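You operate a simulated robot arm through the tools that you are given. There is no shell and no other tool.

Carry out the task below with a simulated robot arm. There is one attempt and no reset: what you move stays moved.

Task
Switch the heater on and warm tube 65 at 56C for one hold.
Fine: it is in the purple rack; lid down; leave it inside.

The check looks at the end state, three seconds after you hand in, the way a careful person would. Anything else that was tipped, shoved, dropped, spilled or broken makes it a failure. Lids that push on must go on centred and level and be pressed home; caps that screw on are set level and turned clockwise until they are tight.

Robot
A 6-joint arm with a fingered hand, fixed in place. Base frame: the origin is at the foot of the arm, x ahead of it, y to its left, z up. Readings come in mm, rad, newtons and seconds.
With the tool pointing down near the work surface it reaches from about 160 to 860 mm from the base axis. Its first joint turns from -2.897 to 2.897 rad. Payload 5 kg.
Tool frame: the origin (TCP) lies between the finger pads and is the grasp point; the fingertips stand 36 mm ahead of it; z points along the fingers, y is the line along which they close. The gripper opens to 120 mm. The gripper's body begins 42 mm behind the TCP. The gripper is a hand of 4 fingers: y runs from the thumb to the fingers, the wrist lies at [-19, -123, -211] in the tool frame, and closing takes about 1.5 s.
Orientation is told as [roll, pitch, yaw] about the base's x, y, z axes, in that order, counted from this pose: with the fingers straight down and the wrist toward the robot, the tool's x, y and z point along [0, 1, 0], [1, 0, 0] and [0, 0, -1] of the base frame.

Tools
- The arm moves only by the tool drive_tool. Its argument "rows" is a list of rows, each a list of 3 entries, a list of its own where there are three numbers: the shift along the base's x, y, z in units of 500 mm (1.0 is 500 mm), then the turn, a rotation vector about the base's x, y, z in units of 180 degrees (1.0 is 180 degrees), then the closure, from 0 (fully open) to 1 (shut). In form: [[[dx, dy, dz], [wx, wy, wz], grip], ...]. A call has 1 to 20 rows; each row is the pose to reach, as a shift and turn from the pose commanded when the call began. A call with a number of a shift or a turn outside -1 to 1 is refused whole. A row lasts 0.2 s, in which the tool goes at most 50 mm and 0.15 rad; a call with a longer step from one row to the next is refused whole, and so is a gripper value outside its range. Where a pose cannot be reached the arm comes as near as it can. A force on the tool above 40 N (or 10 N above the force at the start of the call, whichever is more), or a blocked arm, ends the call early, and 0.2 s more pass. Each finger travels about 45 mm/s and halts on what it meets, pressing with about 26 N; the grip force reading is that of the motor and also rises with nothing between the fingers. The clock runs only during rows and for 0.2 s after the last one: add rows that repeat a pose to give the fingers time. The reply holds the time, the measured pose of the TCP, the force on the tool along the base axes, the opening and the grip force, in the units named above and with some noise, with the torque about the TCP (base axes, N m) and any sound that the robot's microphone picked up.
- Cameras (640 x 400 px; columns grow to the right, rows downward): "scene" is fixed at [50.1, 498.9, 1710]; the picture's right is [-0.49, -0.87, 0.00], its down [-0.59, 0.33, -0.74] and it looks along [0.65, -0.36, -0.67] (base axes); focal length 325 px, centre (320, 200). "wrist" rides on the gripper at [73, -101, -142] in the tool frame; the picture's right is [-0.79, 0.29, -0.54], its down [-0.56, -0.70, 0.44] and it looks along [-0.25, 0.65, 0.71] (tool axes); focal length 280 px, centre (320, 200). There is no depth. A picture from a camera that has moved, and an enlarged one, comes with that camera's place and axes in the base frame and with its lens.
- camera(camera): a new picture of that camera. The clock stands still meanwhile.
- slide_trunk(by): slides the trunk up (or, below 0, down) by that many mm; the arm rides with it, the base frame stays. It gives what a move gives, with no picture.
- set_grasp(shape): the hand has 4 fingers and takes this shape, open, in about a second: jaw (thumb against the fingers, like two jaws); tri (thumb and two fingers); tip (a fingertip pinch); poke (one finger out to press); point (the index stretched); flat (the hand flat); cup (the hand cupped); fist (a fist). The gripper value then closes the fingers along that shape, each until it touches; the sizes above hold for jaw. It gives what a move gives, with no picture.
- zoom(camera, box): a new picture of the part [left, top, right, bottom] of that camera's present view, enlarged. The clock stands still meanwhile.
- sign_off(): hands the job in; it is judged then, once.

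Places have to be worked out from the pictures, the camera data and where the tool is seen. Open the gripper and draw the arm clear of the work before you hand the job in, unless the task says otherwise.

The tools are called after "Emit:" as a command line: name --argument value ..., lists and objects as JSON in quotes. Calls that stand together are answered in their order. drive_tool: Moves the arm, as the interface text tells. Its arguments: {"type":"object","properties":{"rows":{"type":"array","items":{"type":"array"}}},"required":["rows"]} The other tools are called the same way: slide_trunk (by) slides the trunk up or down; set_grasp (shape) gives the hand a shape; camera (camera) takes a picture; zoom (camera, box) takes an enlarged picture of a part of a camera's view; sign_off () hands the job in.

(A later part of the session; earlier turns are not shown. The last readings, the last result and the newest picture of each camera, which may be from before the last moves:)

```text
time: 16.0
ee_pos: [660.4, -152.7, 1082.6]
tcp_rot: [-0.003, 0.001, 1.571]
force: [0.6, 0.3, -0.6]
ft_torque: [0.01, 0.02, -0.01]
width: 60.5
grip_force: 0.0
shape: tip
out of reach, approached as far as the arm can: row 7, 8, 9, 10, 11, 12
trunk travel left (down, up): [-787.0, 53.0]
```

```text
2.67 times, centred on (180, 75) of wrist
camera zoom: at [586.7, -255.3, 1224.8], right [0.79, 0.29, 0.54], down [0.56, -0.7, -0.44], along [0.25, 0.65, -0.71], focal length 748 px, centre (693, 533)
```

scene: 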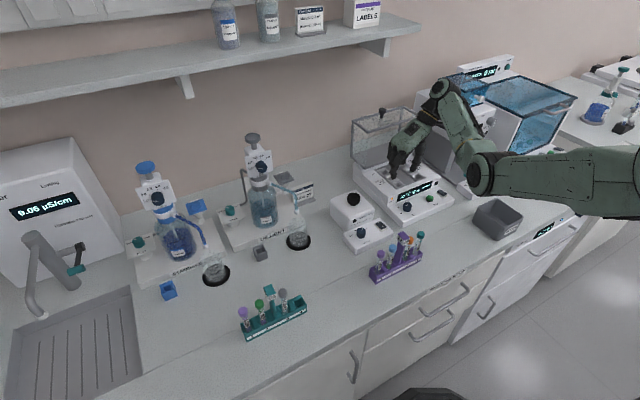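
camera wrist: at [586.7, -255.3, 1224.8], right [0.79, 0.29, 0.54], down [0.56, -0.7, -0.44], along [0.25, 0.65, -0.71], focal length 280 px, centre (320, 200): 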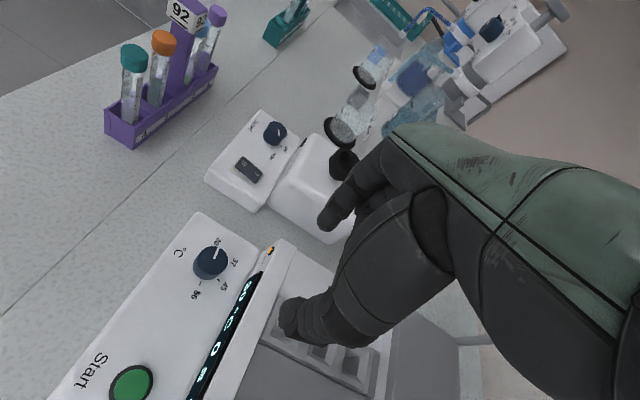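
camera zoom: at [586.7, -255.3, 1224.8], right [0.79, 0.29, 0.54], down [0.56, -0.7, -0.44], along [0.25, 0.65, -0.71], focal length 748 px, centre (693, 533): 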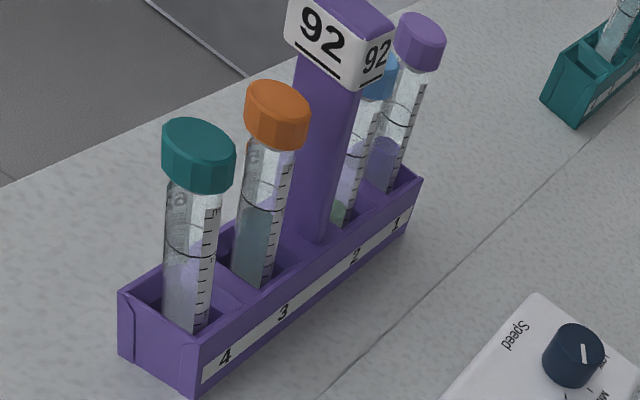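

The knob top is at about (605,-151,955), ~28 mm across, with the pointer at 30 and about 180° clockwise to 56. Positive yaw is limited, so I swing to negative yaw (-45°) above the knob, where the arm should have more room.

Emit:
drive_tool --rows '[[[-0.01, 0, 0], [0, 0, -0.044], 0.6], [[-0.02, 0, 0], [0, 0, -0.088], 0.6], [[-0.03, 0, 0], [0, 0, -0.132], 0.6], [[-0.04, 0, 0], [0, 0, -0.176], 0.6], [[-0.05, 0, 0], [0, 0, -0.22], 0.6], [[-0.06, 0, 0], [0, 0, -0.264], 0.6], [[-0.07, 0, 0], [0, 0, -0.308], 0.6], [[-0.08, 0, 0], [0, 0, -0.352], 0.6], [[-0.09, 0, 0], [0, 0, -0.396], 0.6], [[-0.1, 0, 0], [0, 0, -0.44], 0.6], [[-0.11, 0, 0], [0, 0, -0.484], 0.6], [[-0.11, 0, 0], [0, 0, -0.528], 0.6], [[-0.11, 0, 0], [0, 0, -0.572], 0.6], [[-0.11, 0, 0], [0, 0, -0.616], 0.6], [[-0.11, 0, 0], [0, 0, -0.66], 0.6], [[-0.11, 0, 0], [0, 0, -0.704], 0.6], [[-0.11, 0, 0], [0, 0, -0.748], 0.6], [[-0.11, 0, 0], [0, 0, -0.75], 0.6]]'

Emit:
camera --camera "scene"

Emit:
camera --camera "wrist"

```text
time: 19.8
ee_pos: [604.4, -152.7, 1083.4]
tcp_rot: [0.0, 0.002, -0.787]
force: [-0.8, 0.4, -0.3]
ft_torque: [0.0, -0.02, 0.03]
width: 48.7
grip_force: 0.0
shape: tip
trunk travel left (down, up): [-787.0, 53.0]
```

```text
taken
```

scene: 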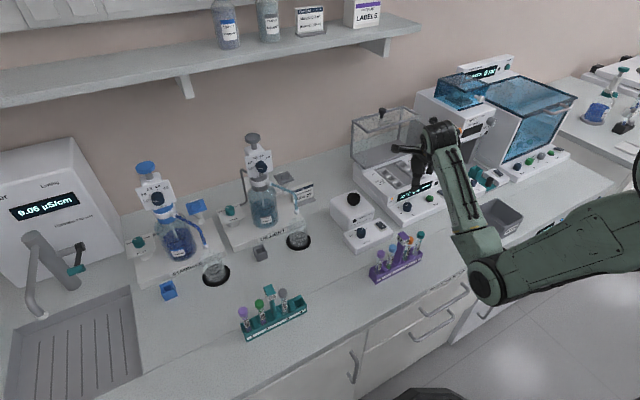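

```text
taken
camera wrist: at [584.1, -32.0, 1225.8], right [-0.36, -0.76, 0.54], down [-0.89, 0.1, -0.44], along [0.28, -0.64, -0.71], focal length 280 px, centre (320, 200)
```

wrist: 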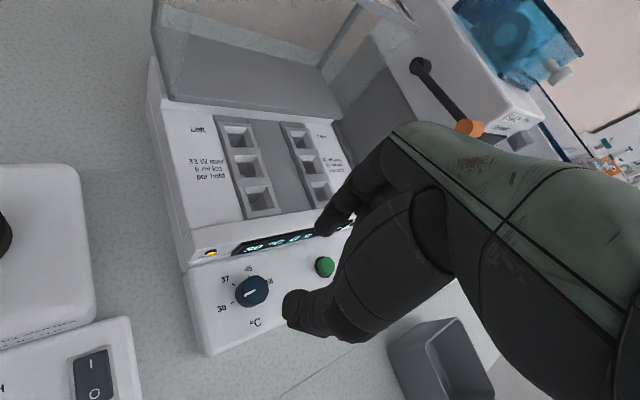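

At yaw -45° the pose is fully reached. I test how far negative the yaw can go here (another -55°).

Emit:
drive_tool --rows '[[[0, 0, 0], [0, 0, -0.044], 0.6], [[0, 0, 0], [0, 0, -0.088], 0.6], [[0, 0, 0], [0, 0, -0.132], 0.6], [[0, 0, 0], [0, 0, -0.176], 0.6], [[0, 0, 0], [0, 0, -0.22], 0.6], [[0, 0, 0], [0, 0, -0.264], 0.6], [[0, 0, 0], [0, 0, -0.306], 0.6], [[0, 0, 0], [0, 0, -0.306], 0.6]]'

Emit:
camera --camera "wrist"

Emit:
camera --camera "scene"

```text
time: 21.6
ee_pos: [609.8, -160.4, 1072.6]
tcp_rot: [0.003, -0.002, -1.746]
force: [-0.5, -1.1, 0.3]
ft_torque: [0.01, 0.01, -0.01]
width: 48.7
grip_force: 0.1
shape: tip
out of reach, approached as far as the arm can: row 7, 8
trunk travel left (down, up): [-787.0, 53.0]
```

```text
taken
camera wrist: at [698.8, -74.6, 1215.0], right [-0.83, -0.14, 0.54], down [-0.43, 0.79, -0.45], along [-0.36, -0.6, -0.71], focal length 280 px, centre (320, 200)
```

wrist: 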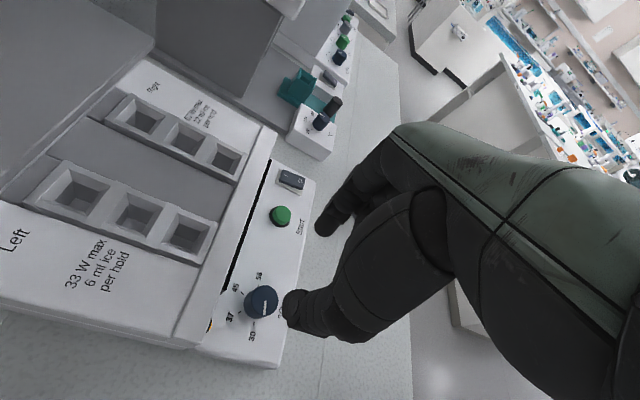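

```text
taken
```

scene: 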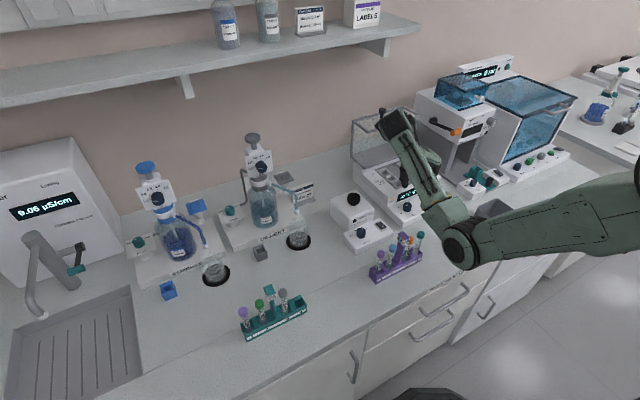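

Yaw down to about -95…-100° is reachable here. This viewpoint is quite different from the others, so I zoom in to pin down the knob and the heater holes.

Emit:
zoom --camera "wrist" --box '[200, 250, 328, 330]'

Emit:
zoom --camera "wrist" --box '[0, 60, 320, 360]'

```text
5.00 times, centred on (264, 290) of wrist
camera zoom: at [698.8, -74.6, 1215.0], right [-0.83, -0.14, 0.54], down [-0.43, 0.79, -0.45], along [-0.36, -0.6, -0.71], focal length 1402 px, centre (600, -250)
```

zoom: 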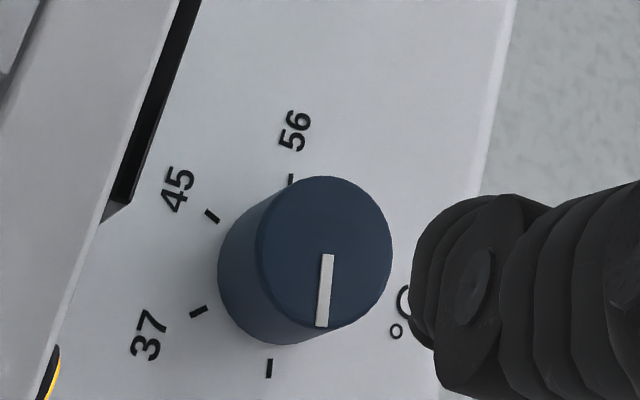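

```text
1.33 times, centred on (160, 210) of wrist
camera zoom: at [698.8, -74.6, 1215.0], right [-0.83, -0.14, 0.54], down [-0.43, 0.79, -0.45], along [-0.36, -0.6, -0.71], focal length 374 px, centre (533, 187)
```

zoom: 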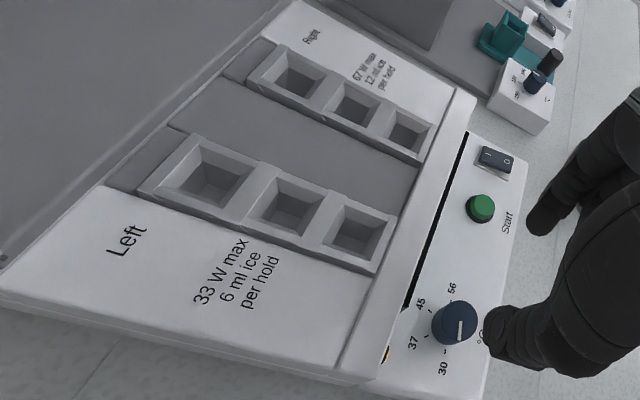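

All four ticks are clear now: 30/37/45/56 lie at +101°/+40°/-20°/-80°, and the pointer is at 101°, so I need exactly 180° clockwise. The knob spans z≈931–955 at (605.4,-151). I go back to yaw -45° centred over it at z≈1030.

Emit:
drive_tool --rows '[[[0, 0, 0], [0, 0, 0.044], 0.6], [[0, 0, 0], [0, 0, 0.088], 0.6], [[-0.004, 0.004, -0.01], [0, 0, 0.132], 0.6], [[-0.006, 0.01, -0.02], [0, 0, 0.176], 0.6], [[-0.008, 0.016, -0.03], [0, 0, 0.22], 0.6], [[-0.0088, 0.0188, -0.05], [0, 0, 0.264], 0.6], [[-0.0088, 0.0188, -0.07], [0, 0, 0.306], 0.6], [[-0.0088, 0.0188, -0.085], [0, 0, 0.306], 0.6], [[-0.0088, 0.0188, -0.085], [0, 0, 0.306], 0.6]]'

Emit:
zoom --camera "wrist" --box '[180, 170, 420, 370]'

Emit:
zoom --camera "scene" --box '[370, 140, 470, 220]'

```text
time: 23.6
ee_pos: [605.9, -151.0, 1029.4]
tcp_rot: [0.002, -0.001, -0.785]
force: [0.1, -0.3, -0.1]
ft_torque: [0.01, -0.01, -0.03]
width: 48.6
grip_force: 0.0
shape: tip
trunk travel left (down, up): [-787.0, 53.0]
```

```text
2.00 times, centred on (300, 270) of wrist
camera zoom: at [585.8, -28.8, 1171.7], right [-0.35, -0.76, 0.54], down [-0.89, 0.1, -0.44], along [0.28, -0.64, -0.71], focal length 561 px, centre (360, 60)
```

zoom: 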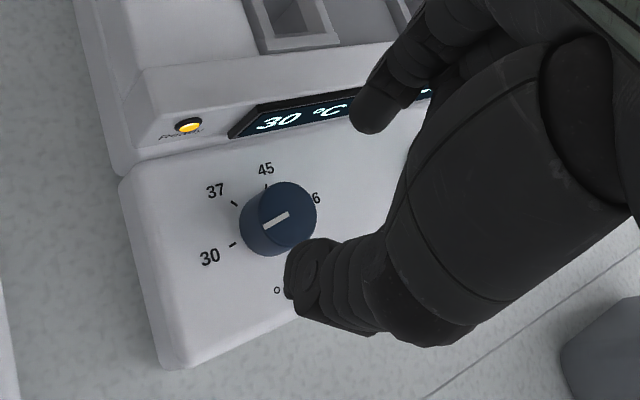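

```text
5.00 times, centred on (420, 180) of scene
camera zoom: at [50.1, 498.9, 1710.0], right [-0.49, -0.87, 0.0], down [-0.59, 0.33, -0.74], along [0.65, -0.36, -0.67], focal length 1625 px, centre (-180, 300)
```

zoom: 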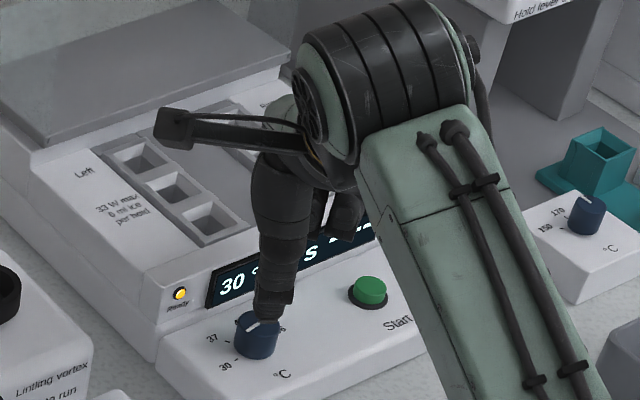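

The pinch straddles the knob axis well. I narrow to ~40 mm, yaw to -52° to keep the index finger off the heater face, and descend so the fingertips end about 5 mm above the panel.

Emit:
drive_tool --rows '[[[0, 0, 0], [0, 0, -0.039], 0.67], [[0, 0, -0.02], [0, 0, -0.039], 0.67], [[0, 0, -0.04], [0, 0, -0.039], 0.67], [[0, 0, -0.06], [0, 0, -0.039], 0.67], [[0, 0, -0.08], [0, 0, -0.039], 0.67], [[0, 0, -0.09], [0, 0, -0.039], 0.67], [[0, 0, -0.1], [0, 0, -0.039], 0.67], [[0, 0, -0.105], [0, 0, -0.039], 0.67]]'

Emit:
zoom --camera "wrist" --box '[180, 170, 420, 370]'

Emit:
zoom --camera "scene" --box '[380, 170, 444, 220]'

```text
time: 25.4
ee_pos: [606.7, -150.3, 977.6]
tcp_rot: [0.001, 0.0, -0.908]
force: [0.6, -0.2, 0.1]
ft_torque: [-0.01, 0.0, 0.01]
width: 40.5
grip_force: 0.1
shape: tip
trunk travel left (down, up): [-787.0, 53.0]
```

```text
2.00 times, centred on (300, 270) of wrist
camera zoom: at [600.7, -28.0, 1118.9], right [-0.44, -0.71, 0.54], down [-0.87, 0.21, -0.44], along [0.2, -0.67, -0.71], focal length 561 px, centre (360, 60)
```

zoom: 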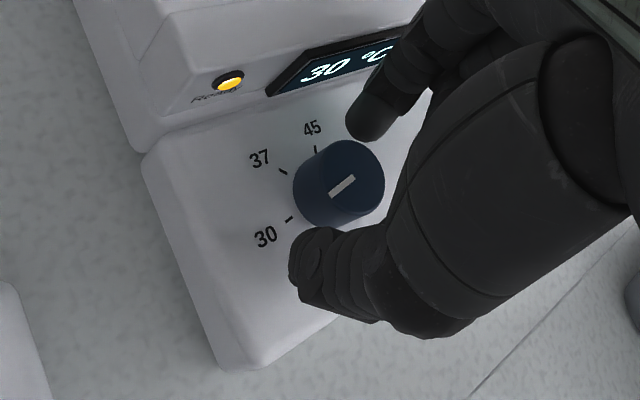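

```text
8.00 times, centred on (412, 195) of scene
camera zoom: at [50.1, 498.9, 1710.0], right [-0.49, -0.87, 0.0], down [-0.59, 0.33, -0.74], along [0.65, -0.36, -0.67], focal length 2600 px, centre (-416, 240)
```

zoom: 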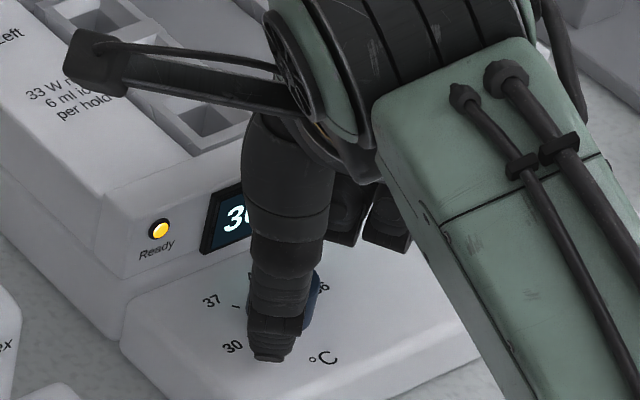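

The fingers straddle the knob with clearance on both sides. I close the pinch and read the width before turning.

Emit:
drive_tool --rows '[[[0, 0, 0], [0, 0, 0], 0.8], [[0, 0, 0], [0, 0, 0], 0.9], [[0, 0, 0], [0, 0, 0], 0.9], [[0, 0, 0], [0, 0, 0], 0.9]]'

Emit:
zoom --camera "wrist" --box '[180, 170, 420, 370]'

```text
time: 26.4
ee_pos: [607.4, -150.7, 976.8]
tcp_rot: [-0.001, 0.0, -0.909]
force: [-0.4, 0.4, -2.5]
ft_torque: [-0.03, 0.01, 0.04]
width: 21.5
grip_force: 26.0
shape: tip
trunk travel left (down, up): [-787.0, 53.0]
```

```text
2.00 times, centred on (300, 270) of wrist
camera zoom: at [600.9, -27.9, 1118.7], right [-0.44, -0.71, 0.54], down [-0.87, 0.21, -0.44], along [0.2, -0.67, -0.71], focal length 561 px, centre (360, 60)
```

zoom: 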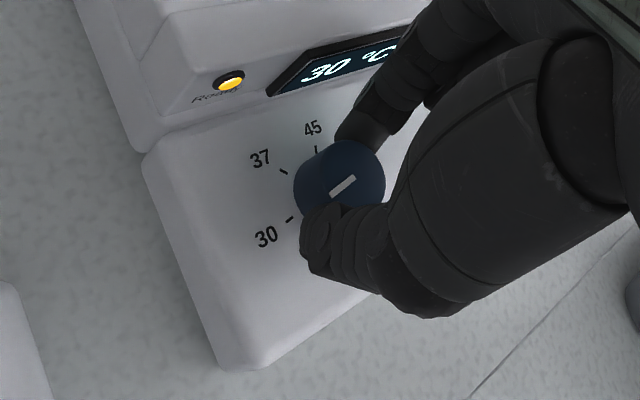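

The knob is gripped (26 N) and well centred, with almost no side force. I turn it 45° clockwise.

Emit:
drive_tool --rows '[[[0, 0, 0], [0, 0, -0.04], 0.9], [[0, 0, 0], [0, 0, -0.08], 0.9], [[0, 0, 0], [0, 0, -0.12], 0.9], [[0, 0, 0], [0, 0, -0.16], 0.9], [[0, 0, 0], [0, 0, -0.2], 0.9], [[0, 0, 0], [0, 0, -0.24], 0.9], [[0, 0, 0], [0, 0, -0.25], 0.9], [[0, 0, 0], [0, 0, -0.25], 0.9]]'

Emit:
zoom --camera "wrist" --box '[180, 170, 420, 370]'

```text
time: 28.2
ee_pos: [607.2, -151.3, 976.9]
tcp_rot: [-0.003, 0.001, -1.696]
force: [-3.9, -0.6, -6.5]
ft_torque: [-0.11, 0.14, 0.01]
width: 21.5
grip_force: 25.6
shape: tip
trunk travel left (down, up): [-787.0, 53.0]
```

```text
2.00 times, centred on (300, 270) of wrist
camera zoom: at [691.0, -60.2, 1118.9], right [-0.82, -0.19, 0.54], down [-0.47, 0.76, -0.44], along [-0.33, -0.62, -0.71], focal length 561 px, centre (360, 60)
```

zoom: 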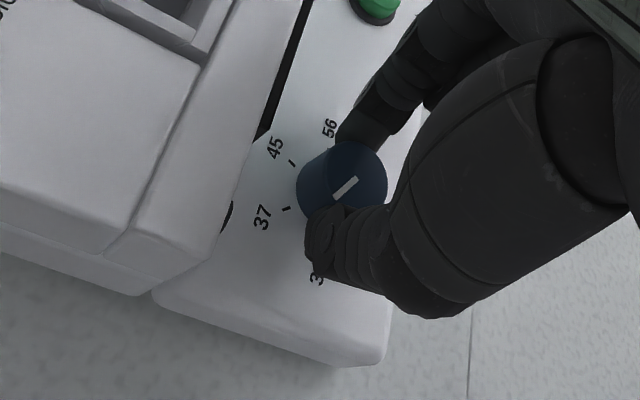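

The knob turned with the hand and the pose stayed in reach. I repeat: open, rotate back 45°, re-grip, turn another 45° clockwise.

Emit:
drive_tool --rows '[[[0, 0, 0], [0, 0, 0], 0.67], [[0, 0, 0], [0, 0, 0], 0.67], [[0, 0, 0], [0, 0, 0], 0.67], [[0, 0, 0], [0, 0, 0.045], 0.67], [[0, 0, 0], [0, 0, 0.09], 0.67], [[0, 0, 0], [0, 0, 0.135], 0.67], [[0, 0, 0], [0, 0, 0.18], 0.67], [[0, 0, 0], [0, 0, 0.225], 0.67], [[0, 0, 0], [0, 0, 0.25], 0.67], [[0, 0, 0], [0, 0, 0.25], 0.9], [[0, 0, 0], [0, 0, 0.25], 0.9], [[0, 0, 0], [0, 0, 0.25], 0.9], [[0, 0, 0], [0, 0, 0.25], 0.9], [[0, 0, 0], [0, 0, 0.21], 0.9], [[0, 0, 0], [0, 0, 0.17], 0.9], [[0, 0, 0], [0, 0, 0.13], 0.9], [[0, 0, 0], [0, 0, 0.09], 0.9], [[0, 0, 0], [0, 0, 0.045], 0.9], [[0, 0, 0], [0, 0, 0], 0.9], [[0, 0, 0], [0, 0, 0], 0.9]]'

Emit:
zoom --camera "wrist" --box '[180, 170, 420, 370]'

```text
time: 32.4
ee_pos: [608.1, -150.9, 977.4]
tcp_rot: [-0.001, 0.0, -1.696]
force: [0.5, -0.1, -5.0]
ft_torque: [-0.05, -0.05, 0.02]
width: 21.5
grip_force: 25.5
shape: tip
trunk travel left (down, up): [-787.0, 53.0]
```

```text
2.00 times, centred on (300, 270) of wrist
camera zoom: at [691.1, -60.3, 1118.7], right [-0.82, -0.19, 0.54], down [-0.47, 0.76, -0.44], along [-0.33, -0.62, -0.71], focal length 561 px, centre (360, 60)
```

zoom: 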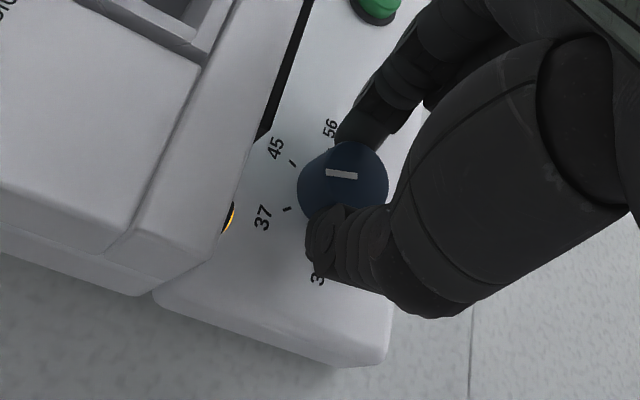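

The pointer is now between 37 and 45, about 90° turned so far. I run another identical cycle.

Emit:
drive_tool --rows '[[[0, 0, 0], [0, 0, 0], 0.67], [[0, 0, 0], [0, 0, 0], 0.67], [[0, 0, 0], [0, 0, 0], 0.67], [[0, 0, 0], [0, 0, 0.045], 0.67], [[0, 0, 0], [0, 0, 0.09], 0.67], [[0, 0, 0], [0, 0, 0.135], 0.67], [[0, 0, 0], [0, 0, 0.18], 0.67], [[0, 0, 0], [0, 0, 0.225], 0.67], [[0, 0, 0], [0, 0, 0.25], 0.67], [[0, 0, 0], [0, 0, 0.25], 0.9], [[0, 0, 0], [0, 0, 0.25], 0.9], [[0, 0, 0], [0, 0, 0.25], 0.9], [[0, 0, 0], [0, 0, 0.25], 0.9], [[0, 0, 0], [0, 0, 0.21], 0.9], [[0, 0, 0], [0, 0, 0.17], 0.9], [[0, 0, 0], [0, 0, 0.13], 0.9], [[0, 0, 0], [0, 0, 0.09], 0.9], [[0, 0, 0], [0, 0, 0.045], 0.9], [[0, 0, 0], [0, 0, 0], 0.9], [[0, 0, 0], [0, 0, 0], 0.9]]'

Emit:
zoom --camera "wrist" --box '[180, 170, 420, 370]'

```text
time: 36.6
ee_pos: [605.7, -149.5, 977.1]
tcp_rot: [0.001, -0.001, -1.694]
force: [-0.4, 1.4, -5.1]
ft_torque: [0.01, 0.02, 0.0]
width: 21.1
grip_force: 26.1
shape: tip
trunk travel left (down, up): [-787.0, 53.0]
```

```text
2.00 times, centred on (300, 270) of wrist
camera zoom: at [690.6, -60.1, 1118.9], right [-0.82, -0.19, 0.54], down [-0.47, 0.76, -0.44], along [-0.33, -0.62, -0.71], focal length 561 px, centre (360, 60)
```

zoom: 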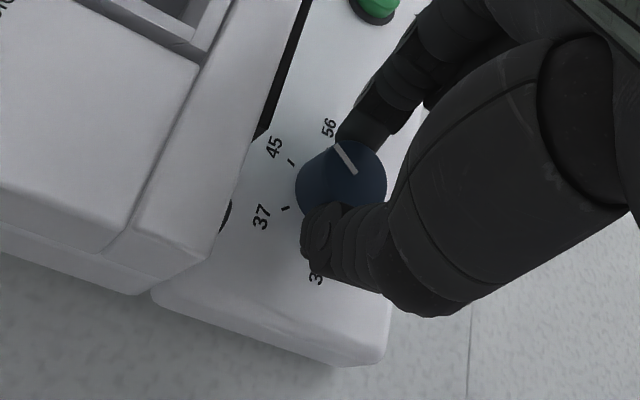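

The pointer is at about -34°, matching the expected 135° turned. I make the last 45.5° turn to bring it to the 56 tick at -80°, then release.

Emit:
drive_tool --rows '[[[0, 0, 0], [0, 0, 0], 0.67], [[0, 0, 0], [0, 0, 0], 0.67], [[0, 0, 0], [0, 0, 0], 0.67], [[0, 0, 0], [0, 0, 0.045], 0.67], [[0, 0, 0], [0, 0, 0.09], 0.67], [[0, 0, 0], [0, 0, 0.135], 0.67], [[0, 0, 0], [0, 0, 0.18], 0.67], [[0, 0, 0], [0, 0, 0.225], 0.67], [[0, 0, 0], [0, 0, 0.25], 0.67], [[0, 0, 0], [0, 0, 0.25], 0.9], [[0, 0, 0], [0, 0, 0.25], 0.9], [[0, 0, 0], [0, 0, 0.25], 0.9], [[0, 0, 0], [0, 0, 0.25], 0.9], [[0, 0, 0], [0, 0, 0.21], 0.9], [[0, 0, 0], [0, 0, 0.17], 0.9], [[0, 0, 0], [0, 0, 0.13], 0.9], [[0, 0, 0], [0, 0, 0.09], 0.9], [[0, 0, 0], [0, 0, 0.045], 0.9], [[0, 0, 0], [0, 0, 0], 0.9], [[0, 0, 0], [0, 0, -0.003], 0.9]]'

Emit:
zoom --camera "wrist" --box '[180, 170, 420, 370]'

```text
time: 40.8
ee_pos: [607.9, -149.5, 977.7]
tcp_rot: [0.0, -0.001, -1.706]
force: [-0.1, -0.7, -3.3]
ft_torque: [-0.1, -0.01, 0.0]
width: 21.1
grip_force: 25.8
shape: tip
trunk travel left (down, up): [-787.0, 53.0]
```

```text
2.00 times, centred on (300, 270) of wrist
camera zoom: at [691.9, -61.2, 1119.3], right [-0.82, -0.18, 0.54], down [-0.46, 0.77, -0.44], along [-0.34, -0.61, -0.71], focal length 561 px, centre (360, 60)
```

zoom: 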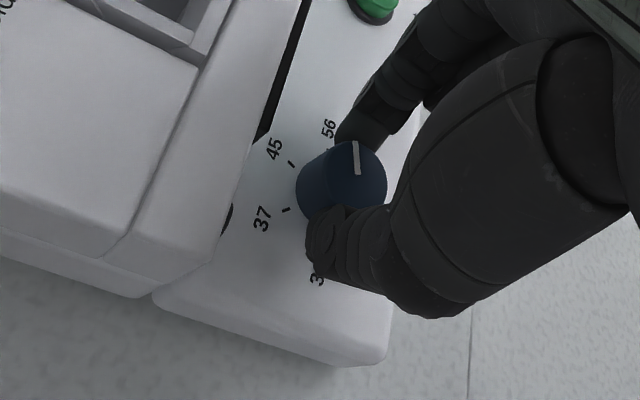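

The pointer now looks aimed at 56. I release, rise straight up, and inspect pointer and display.

Emit:
drive_tool --rows '[[[0, 0, 0], [0, 0, 0], 0.67], [[0, 0, 0], [0, 0, 0], 0.67], [[0, 0, 0], [0, 0, 0], 0.67], [[0, 0, 0.03], [0, 0, 0], 0.67], [[0, 0, 0.08], [0, 0, 0], 0.67], [[0, 0, 0.14], [0, 0, 0], 0.67], [[0, 0, 0.2], [0, 0, 0], 0.67], [[0, 0, 0.2], [0, 0, 0], 0.67]]'

Emit:
camera --camera "wrist"

Emit:
zoom --camera "wrist" --box '[200, 250, 328, 330]'

Emit:
zoom --camera "scene" --box '[380, 160, 460, 220]'

```text
time: 42.6
ee_pos: [608.1, -151.9, 1077.0]
tcp_rot: [0.001, -0.003, -1.7]
force: [0.8, -0.2, 0.5]
ft_torque: [0.0, -0.02, -0.01]
width: 39.2
grip_force: 0.0
shape: tip
trunk travel left (down, up): [-787.0, 53.0]
```

```text
taken
camera wrist: at [692.0, -62.4, 1218.5], right [-0.82, -0.18, 0.54], down [-0.46, 0.77, -0.44], along [-0.33, -0.62, -0.71], focal length 280 px, centre (320, 200)
```

wrist: 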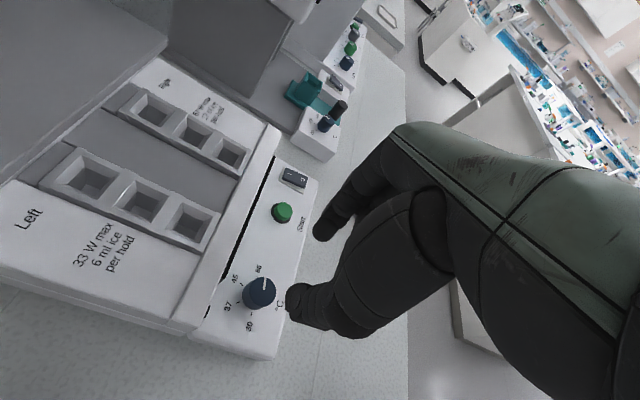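

```text
5.00 times, centred on (264, 290) of wrist
camera zoom: at [692.0, -62.4, 1218.5], right [-0.82, -0.18, 0.54], down [-0.46, 0.77, -0.44], along [-0.33, -0.62, -0.71], focal length 1402 px, centre (600, -250)
```

zoom: 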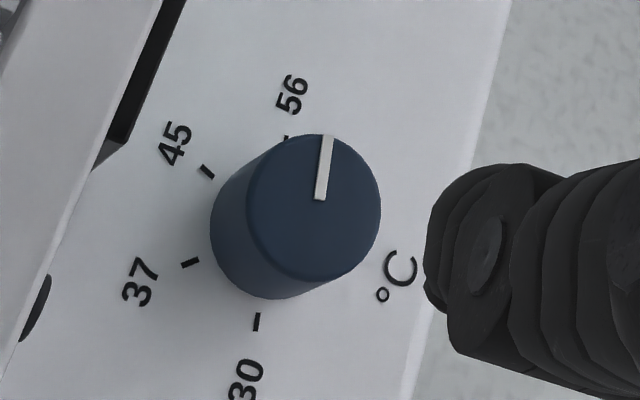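

```text
6.67 times, centred on (420, 190) of scene
camera zoom: at [50.1, 498.9, 1710.0], right [-0.49, -0.87, 0.0], down [-0.59, 0.33, -0.74], along [0.65, -0.36, -0.67], focal length 2166 px, centre (-347, 267)
```

zoom: 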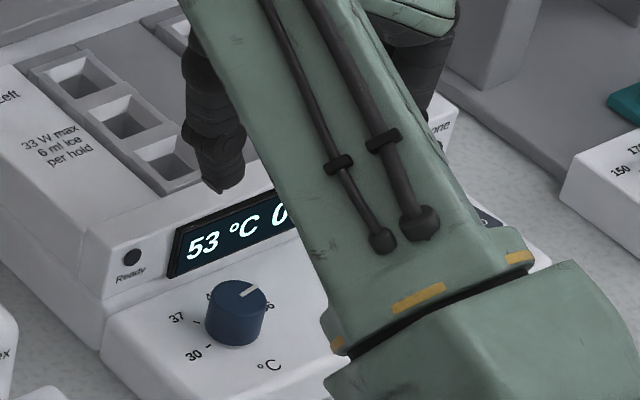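

The pointer sits on the 56 tick within ~2°, and the display is climbing (53 °C). Next is the tube: I rise, swing back to yaw 0, and go above the purple rack.

Emit:
drive_tool --rows '[[[0, 0.02, 0.06], [0, 0, 0.045], 0.6], [[-0.02, 0.06, 0.1], [0, 0, 0.09], 0.6], [[-0.045, 0.1, 0.12], [0, 0, 0.135], 0.6], [[-0.07, 0.14, 0.12], [0, 0, 0.18], 0.6], [[-0.095, 0.18, 0.12], [0, 0, 0.225], 0.6], [[-0.12, 0.22, 0.12], [0, 0, 0.27], 0.6], [[-0.145, 0.26, 0.12], [0, 0, 0.315], 0.6], [[-0.17, 0.3, 0.12], [0, 0, 0.36], 0.6], [[-0.195, 0.34, 0.12], [0, 0, 0.405], 0.6], [[-0.22, 0.38, 0.12], [0, 0, 0.45], 0.6], [[-0.245, 0.42, 0.12], [0, 0, 0.495], 0.6], [[-0.27, 0.46, 0.12], [0, 0, 0.541], 0.6], [[-0.28, 0.46, 0.12], [0, 0, 0.541], 0.6]]'

Emit:
camera --camera "wrist"

Emit:
camera --camera "scene"

```text
time: 45.4
ee_pos: [466.4, 79.0, 1136.8]
tcp_rot: [0.001, 0.0, -0.001]
force: [-0.6, 0.7, 0.0]
ft_torque: [-0.02, -0.03, 0.02]
width: 47.5
grip_force: 0.0
shape: tip
out of reach, approached as far as the arm can: row 1, 2, 3
trunk travel left (down, up): [-787.0, 53.0]
```

```text
taken
camera wrist: at [364.0, 150.9, 1280.1], right [0.29, -0.79, 0.54], down [-0.7, -0.56, -0.44], along [0.65, -0.25, -0.71], focal length 280 px, centre (320, 200)
```

wrist: 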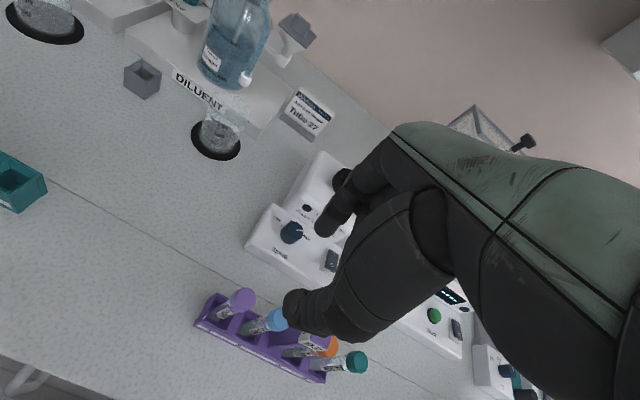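

```text
taken
```

scene: 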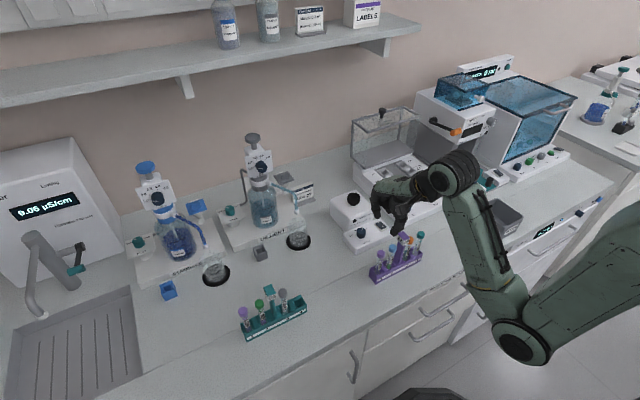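

Both views show rack and tubes. I zoom in on the tubes for position and contents.

Emit:
zoom --camera "wrist" --box '[180, 270, 308, 350]'

Emit:
zoom --camera "wrist" --box '[200, 280, 264, 320]'

Emit:
zoom --camera "scene" --box '[370, 160, 434, 200]'

```text
5.00 times, centred on (244, 310) of wrist
camera zoom: at [364.0, 150.9, 1280.1], right [0.29, -0.79, 0.54], down [-0.7, -0.56, -0.44], along [0.65, -0.25, -0.71], focal length 1402 px, centre (700, -350)
```

zoom: 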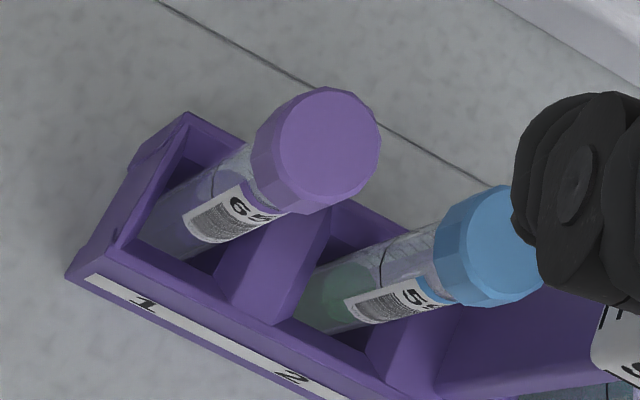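

```text
10.00 times, centred on (232, 300) of wrist
camera zoom: at [364.0, 150.9, 1280.1], right [0.29, -0.79, 0.54], down [-0.7, -0.56, -0.44], along [0.65, -0.25, -0.71], focal length 2804 px, centre (1200, -800)
```

zoom: 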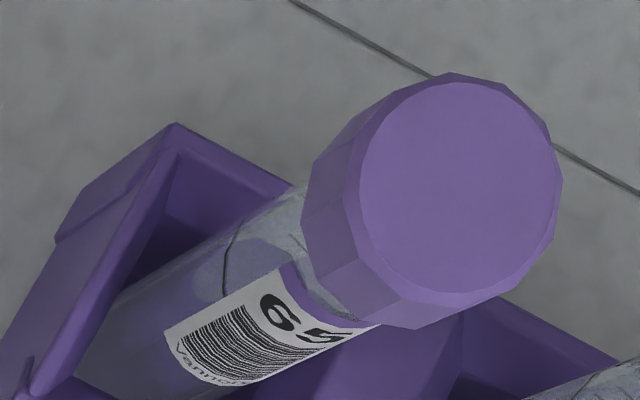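

```text
10.00 times, centred on (402, 180) of scene
camera zoom: at [50.1, 498.9, 1710.0], right [-0.49, -0.87, 0.0], down [-0.59, 0.33, -0.74], along [0.65, -0.36, -0.67], focal length 3250 px, centre (-500, 400)
```

zoom: 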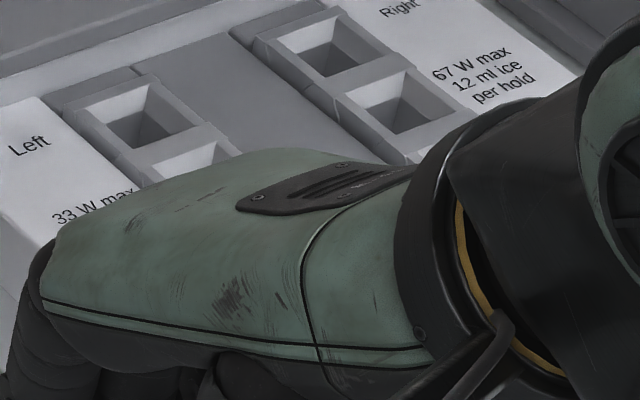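

Triangulating from three viewpoints puts tube 65's cap top at about (448,89,1018), with the post up to ~1057 near y=23. To keep the curled fingers and thumb off tube 59 and the post, I'll grip with the hand yawed +45°. I move above it now.

Emit:
drive_tool --rows '[[[-0.006, 0.003, 0], [0, 0, 0.045], 0.6], [[-0.012, 0.006, 0], [0, 0, 0.09], 0.6], [[-0.018, 0.01, -0.01], [0, 0, 0.135], 0.6], [[-0.024, 0.014, -0.02], [0, 0, 0.18], 0.6], [[-0.03, 0.018, -0.04], [0, 0, 0.225], 0.6], [[-0.036, 0.019, -0.06], [0, 0, 0.25], 0.6], [[-0.036, 0.019, -0.06], [0, 0, 0.25], 0.6]]'

Emit:
camera --camera "wrist"

Emit:
zoom --camera "scene" --box '[340, 180, 460, 290]'

```text
time: 47.0
ee_pos: [449.4, 88.9, 1106.9]
tcp_rot: [-0.001, 0.001, 0.783]
force: [0.3, 0.2, -1.2]
ft_torque: [-0.06, -0.04, 0.01]
width: 47.6
grip_force: 0.0
shape: tip
trunk travel left (down, up): [-787.0, 53.0]
```

```text
taken
camera wrist: at [325.2, 68.0, 1249.0], right [0.76, -0.36, 0.54], down [-0.1, -0.89, -0.44], along [0.64, 0.28, -0.71], focal length 280 px, centre (320, 200)
```

wrist: 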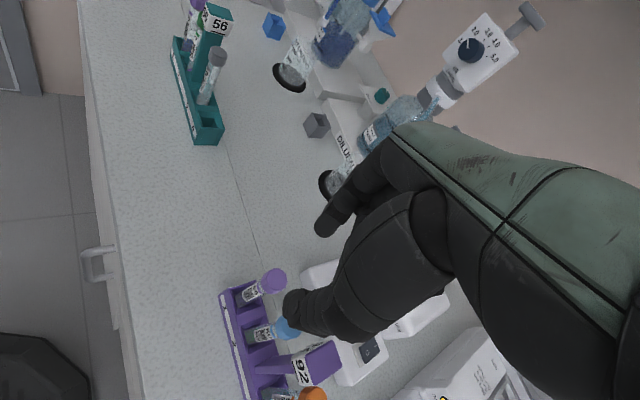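

```text
3.64 times, centred on (400, 235) of scene
camera zoom: at [50.1, 498.9, 1710.0], right [-0.49, -0.87, 0.0], down [-0.59, 0.33, -0.74], along [0.65, -0.36, -0.67], focal length 1182 px, centre (29, 73)
```

zoom: 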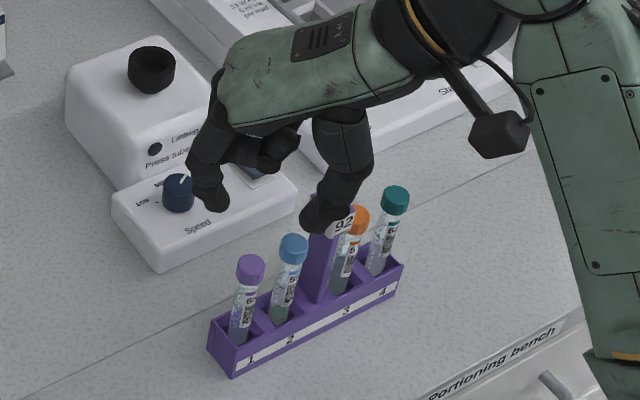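

I measure the cap position from this new angle before descending.

Emit:
zoom --camera "wrist" --box '[216, 250, 344, 330]'

```text
5.00 times, centred on (280, 290) of wrist
camera zoom: at [325.2, 68.0, 1249.0], right [0.76, -0.36, 0.54], down [-0.1, -0.89, -0.44], along [0.64, 0.28, -0.71], focal length 1402 px, centre (520, -250)
```

zoom: 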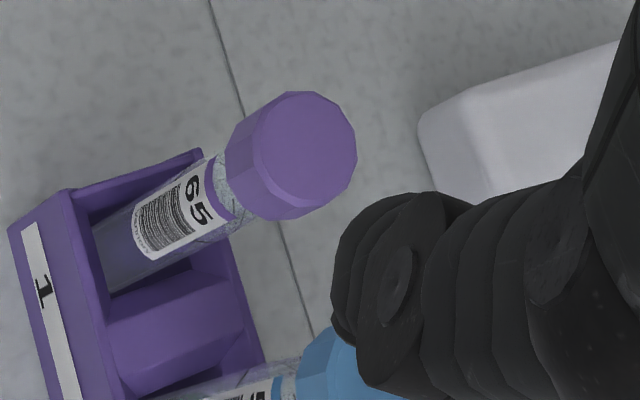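

The cap at z=1018 is at (448.6,89.1), right under the TCP. I narrow to ~42 mm and descend to TCP z≈1040.

Emit:
drive_tool --rows '[[[-0.0015, 0, 0], [0, 0, 0], 0.65], [[-0.0015, 0, -0.03], [0, 0, 0], 0.65], [[-0.0015, 0, -0.06], [0, 0, 0], 0.65], [[-0.0015, 0, -0.09], [0, 0, 0], 0.65], [[-0.0015, 0, -0.11], [0, 0, 0], 0.65], [[-0.0015, 0, -0.125], [0, 0, 0], 0.65], [[-0.0015, 0, -0.134], [0, 0, 0], 0.65], [[-0.0015, 0, -0.134], [0, 0, 0], 0.65]]'

Emit:
zoom --camera "wrist" --box '[200, 180, 392, 300]'

Emit:
zoom --camera "scene" --box '[350, 210, 430, 285]'

```text
time: 48.8
ee_pos: [447.5, 90.5, 1040.4]
tcp_rot: [-0.001, -0.002, 0.782]
force: [-0.2, 0.2, 0.2]
ft_torque: [-0.01, -0.02, -0.01]
width: 42.9
grip_force: 0.1
shape: tip
trunk travel left (down, up): [-787.0, 53.0]
```

```text
3.33 times, centred on (296, 240) of wrist
camera zoom: at [323.8, 68.9, 1182.0], right [0.76, -0.36, 0.54], down [-0.1, -0.89, -0.44], along [0.64, 0.28, -0.71], focal length 935 px, centre (400, 67)
```

zoom: 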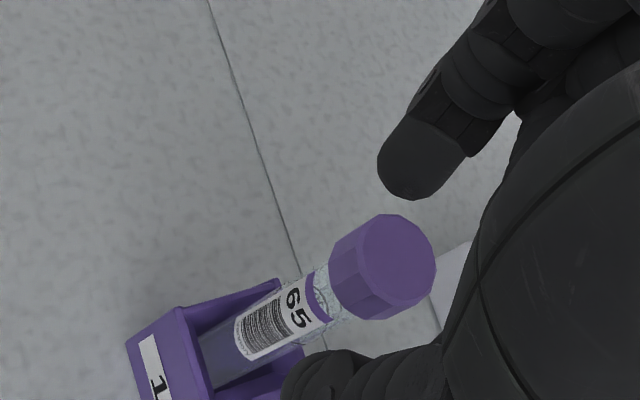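

```text
5.33 times, centred on (390, 248) of scene
camera zoom: at [50.1, 498.9, 1710.0], right [-0.49, -0.87, 0.0], down [-0.59, 0.33, -0.74], along [0.65, -0.36, -0.67], focal length 1733 px, centre (-53, -53)
```

zoom: 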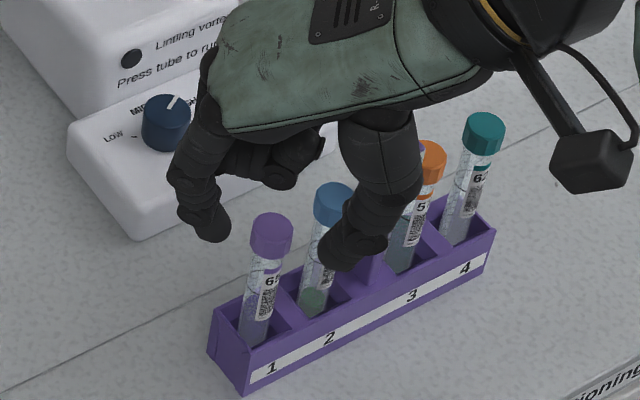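

The cap sits between thumb and index with no contact. I close the pinch.

Emit:
drive_tool --rows '[[[0, 0, 0], [0, 0, 0], 0.75], [[0, 0, 0], [0, 0, 0], 0.85], [[0, 0, 0], [0, 0, 0], 0.95], [[0, 0, 0], [0, 0, 0], 0.95], [[0, 0, 0], [0, 0, 0], 0.95]]'

Emit:
zoom --camera "wrist" --box '[200, 180, 392, 300]'

Emit:
zoom --camera "scene" --box '[350, 210, 430, 285]'

```text
time: 50.0
ee_pos: [448.2, 89.5, 1039.3]
tcp_rot: [-0.001, -0.001, 0.782]
force: [-0.2, -0.2, -0.1]
ft_torque: [-0.01, 0.04, 0.01]
width: 15.2
grip_force: 26.3
shape: tip
trunk travel left (down, up): [-787.0, 53.0]
```

```text
3.33 times, centred on (296, 240) of wrist
camera zoom: at [323.8, 68.9, 1182.1], right [0.76, -0.36, 0.54], down [-0.1, -0.89, -0.44], along [0.64, 0.28, -0.71], focal length 935 px, centre (400, 67)
```

zoom: 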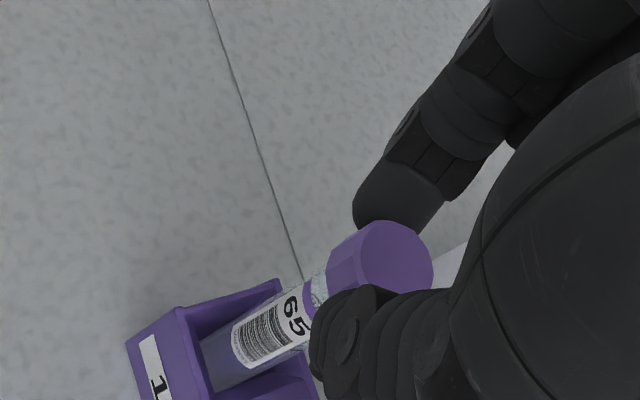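

```text
5.33 times, centred on (390, 248) of scene
camera zoom: at [50.1, 498.9, 1710.0], right [-0.49, -0.87, 0.0], down [-0.59, 0.33, -0.74], along [0.65, -0.36, -0.67], focal length 1733 px, centre (-53, -53)
```

zoom: 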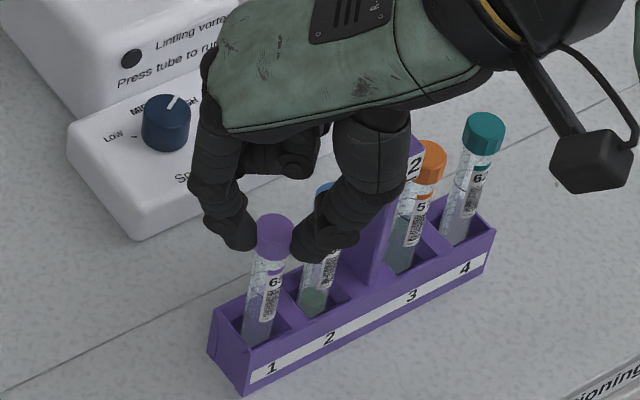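

Tube 65's cap is gripped (26 N). I lift it straight up in small steps.

Emit:
drive_tool --rows '[[[0, 0, 0.01], [0, 0, 0], 0.95], [[0, 0, 0.03], [0, 0, 0], 0.95], [[0, 0, 0.06], [0, 0, 0], 0.95], [[0, 0, 0.1], [0, 0, 0], 0.95], [[0, 0, 0.14], [0, 0, 0], 0.95], [[0, 0, 0.18], [0, 0, 0], 0.95], [[0, 0, 0.19], [0, 0, 0], 0.95], [[0, 0, 0.19], [0, 0, 0], 0.95]]'

Emit:
zoom --camera "scene" --box '[330, 160, 450, 285]'

Emit:
camera --camera "wrist"

```text
time: 51.8
ee_pos: [449.4, 87.8, 1134.1]
tcp_rot: [0.001, 0.0, 0.782]
force: [-0.3, -0.3, 0.3]
ft_torque: [-0.03, 0.02, 0.01]
width: 15.0
grip_force: 26.3
shape: tip
trunk travel left (down, up): [-787.0, 53.0]
```

```text
3.20 times, centred on (390, 222) of scene
camera zoom: at [50.1, 498.9, 1710.0], right [-0.49, -0.87, 0.0], down [-0.59, 0.33, -0.74], along [0.65, -0.36, -0.67], focal length 1040 px, centre (96, 128)
```

zoom: 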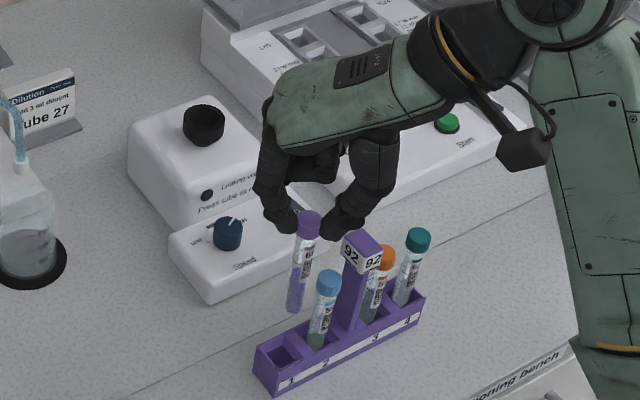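

```text
taken
camera wrist: at [324.5, 67.5, 1276.6], right [0.76, -0.36, 0.54], down [-0.1, -0.89, -0.44], along [0.64, 0.28, -0.71], focal length 280 px, centre (320, 200)
```

wrist: 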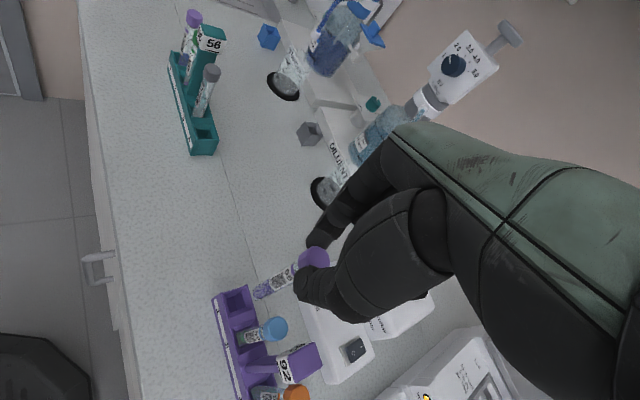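

The tube is clear of the rack and hanging vertical. I zoom in to see its contents and length.

Emit:
zoom --camera "scene" --box '[372, 220, 404, 260]'

Emit:
zoom --camera "wrist" --box '[240, 230, 352, 310]'

Emit:
zoom --camera "scene" --box '[380, 150, 460, 220]'

```text
10.00 times, centred on (388, 240) of scene
camera zoom: at [50.1, 498.9, 1710.0], right [-0.49, -0.87, 0.0], down [-0.59, 0.33, -0.74], along [0.65, -0.36, -0.67], focal length 3250 px, centre (-360, -200)
```

zoom: 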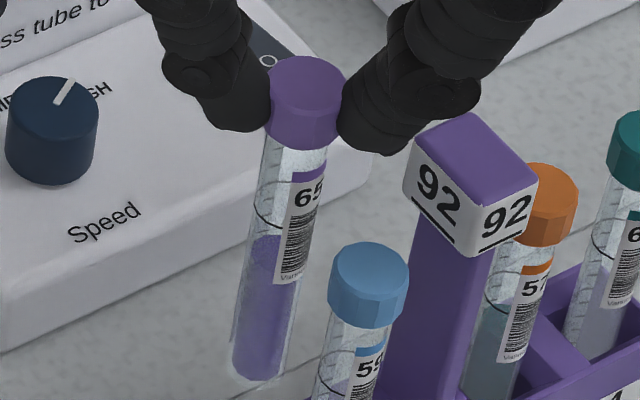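

```text
5.00 times, centred on (296, 270) of wrist
camera zoom: at [324.5, 67.5, 1276.6], right [0.76, -0.36, 0.54], down [-0.1, -0.89, -0.44], along [0.64, 0.28, -0.71], focal length 1402 px, centre (440, -150)
```

zoom: 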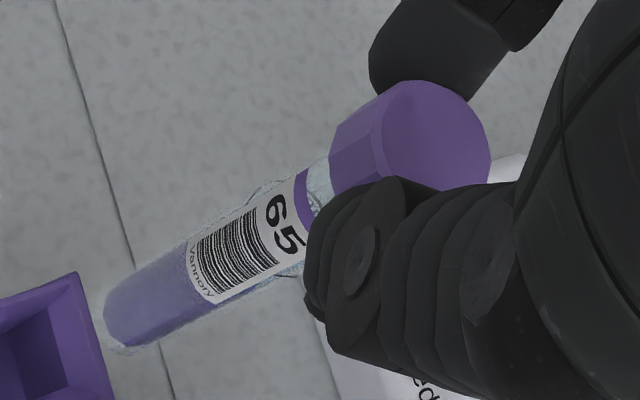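

```text
5.71 times, centred on (420, 185) of scene
camera zoom: at [50.1, 498.9, 1710.0], right [-0.49, -0.87, 0.0], down [-0.59, 0.33, -0.74], along [0.65, -0.36, -0.67], focal length 1857 px, centre (-251, 286)
```

zoom: 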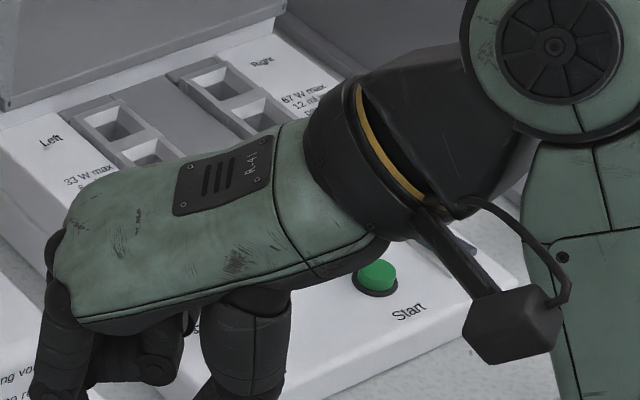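

The tube holds purple contents to roughly half (~7 ml), more than the 6 ml the left block is rated for, so I'll use the right block (12 ml). Its front hole is at about (693,-272,970). I carry the tube +x behind the rack first, then across, turning to yaw -30°.

Emit:
drive_tool --rows '[[[0.04, 0, 0], [0, 0, -0.02], 0.95], [[0.09, -0.01, 0.01], [0, 0, -0.05], 0.95], [[0.14, -0.03, 0.02], [0, 0, -0.08], 0.95], [[0.17, -0.09, 0.03], [0, 0, -0.11], 0.95], [[0.2, -0.155, 0.03], [0, 0, -0.14], 0.95], [[0.23, -0.22, 0.03], [0, 0, -0.17], 0.95], [[0.26, -0.285, 0.03], [0, 0, -0.2], 0.95], [[0.29, -0.35, 0.03], [0, 0, -0.23], 0.95], [[0.32, -0.415, 0.03], [0, 0, -0.26], 0.95], [[0.35, -0.48, 0.03], [0, 0, -0.29], 0.95], [[0.38, -0.545, 0.03], [0, 0, -0.32], 0.95], [[0.41, -0.6, 0.03], [0, 0, -0.35], 0.95], [[0.44, -0.65, 0.03], [0, 0, -0.38], 0.95], [[0.47, -0.69, 0.03], [0, 0, -0.41], 0.95], [[0.487, -0.72, 0.03], [0, 0, -0.4167], 0.95], [[0.487, -0.72, 0.03], [0, 0, -0.4167], 0.95]]'

Emit:
camera --camera "wrist"

Emit:
camera --camera "scene"

```text
time: 55.2
ee_pos: [692.1, -270.8, 1151.6]
tcp_rot: [0.0, 0.0, -0.527]
force: [-0.3, 0.4, -0.4]
ft_torque: [0.0, 0.02, -0.02]
width: 15.4
grip_force: 26.3
shape: tip
trunk travel left (down, up): [-787.0, 53.0]
```

```text
taken
camera wrist: at [639.5, -158.3, 1292.5], right [-0.15, -0.83, 0.54], down [-0.89, -0.13, -0.44], along [0.44, -0.55, -0.71], focal length 280 px, centre (320, 200)
```

wrist: 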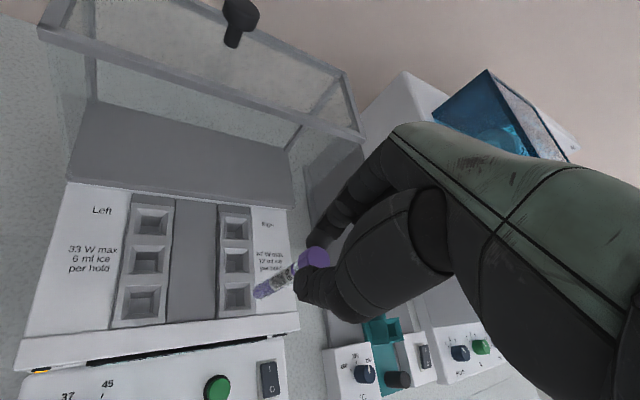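

```text
taken
```

scene: 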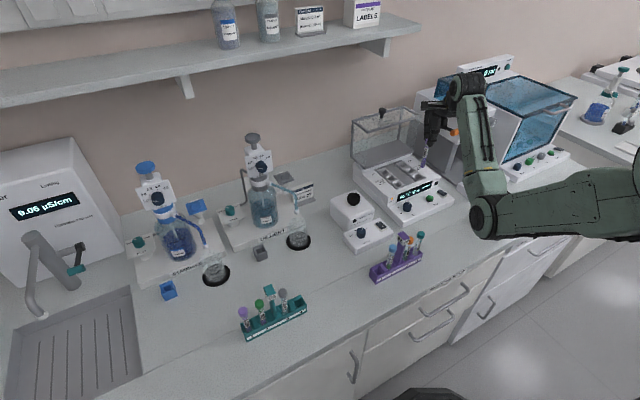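

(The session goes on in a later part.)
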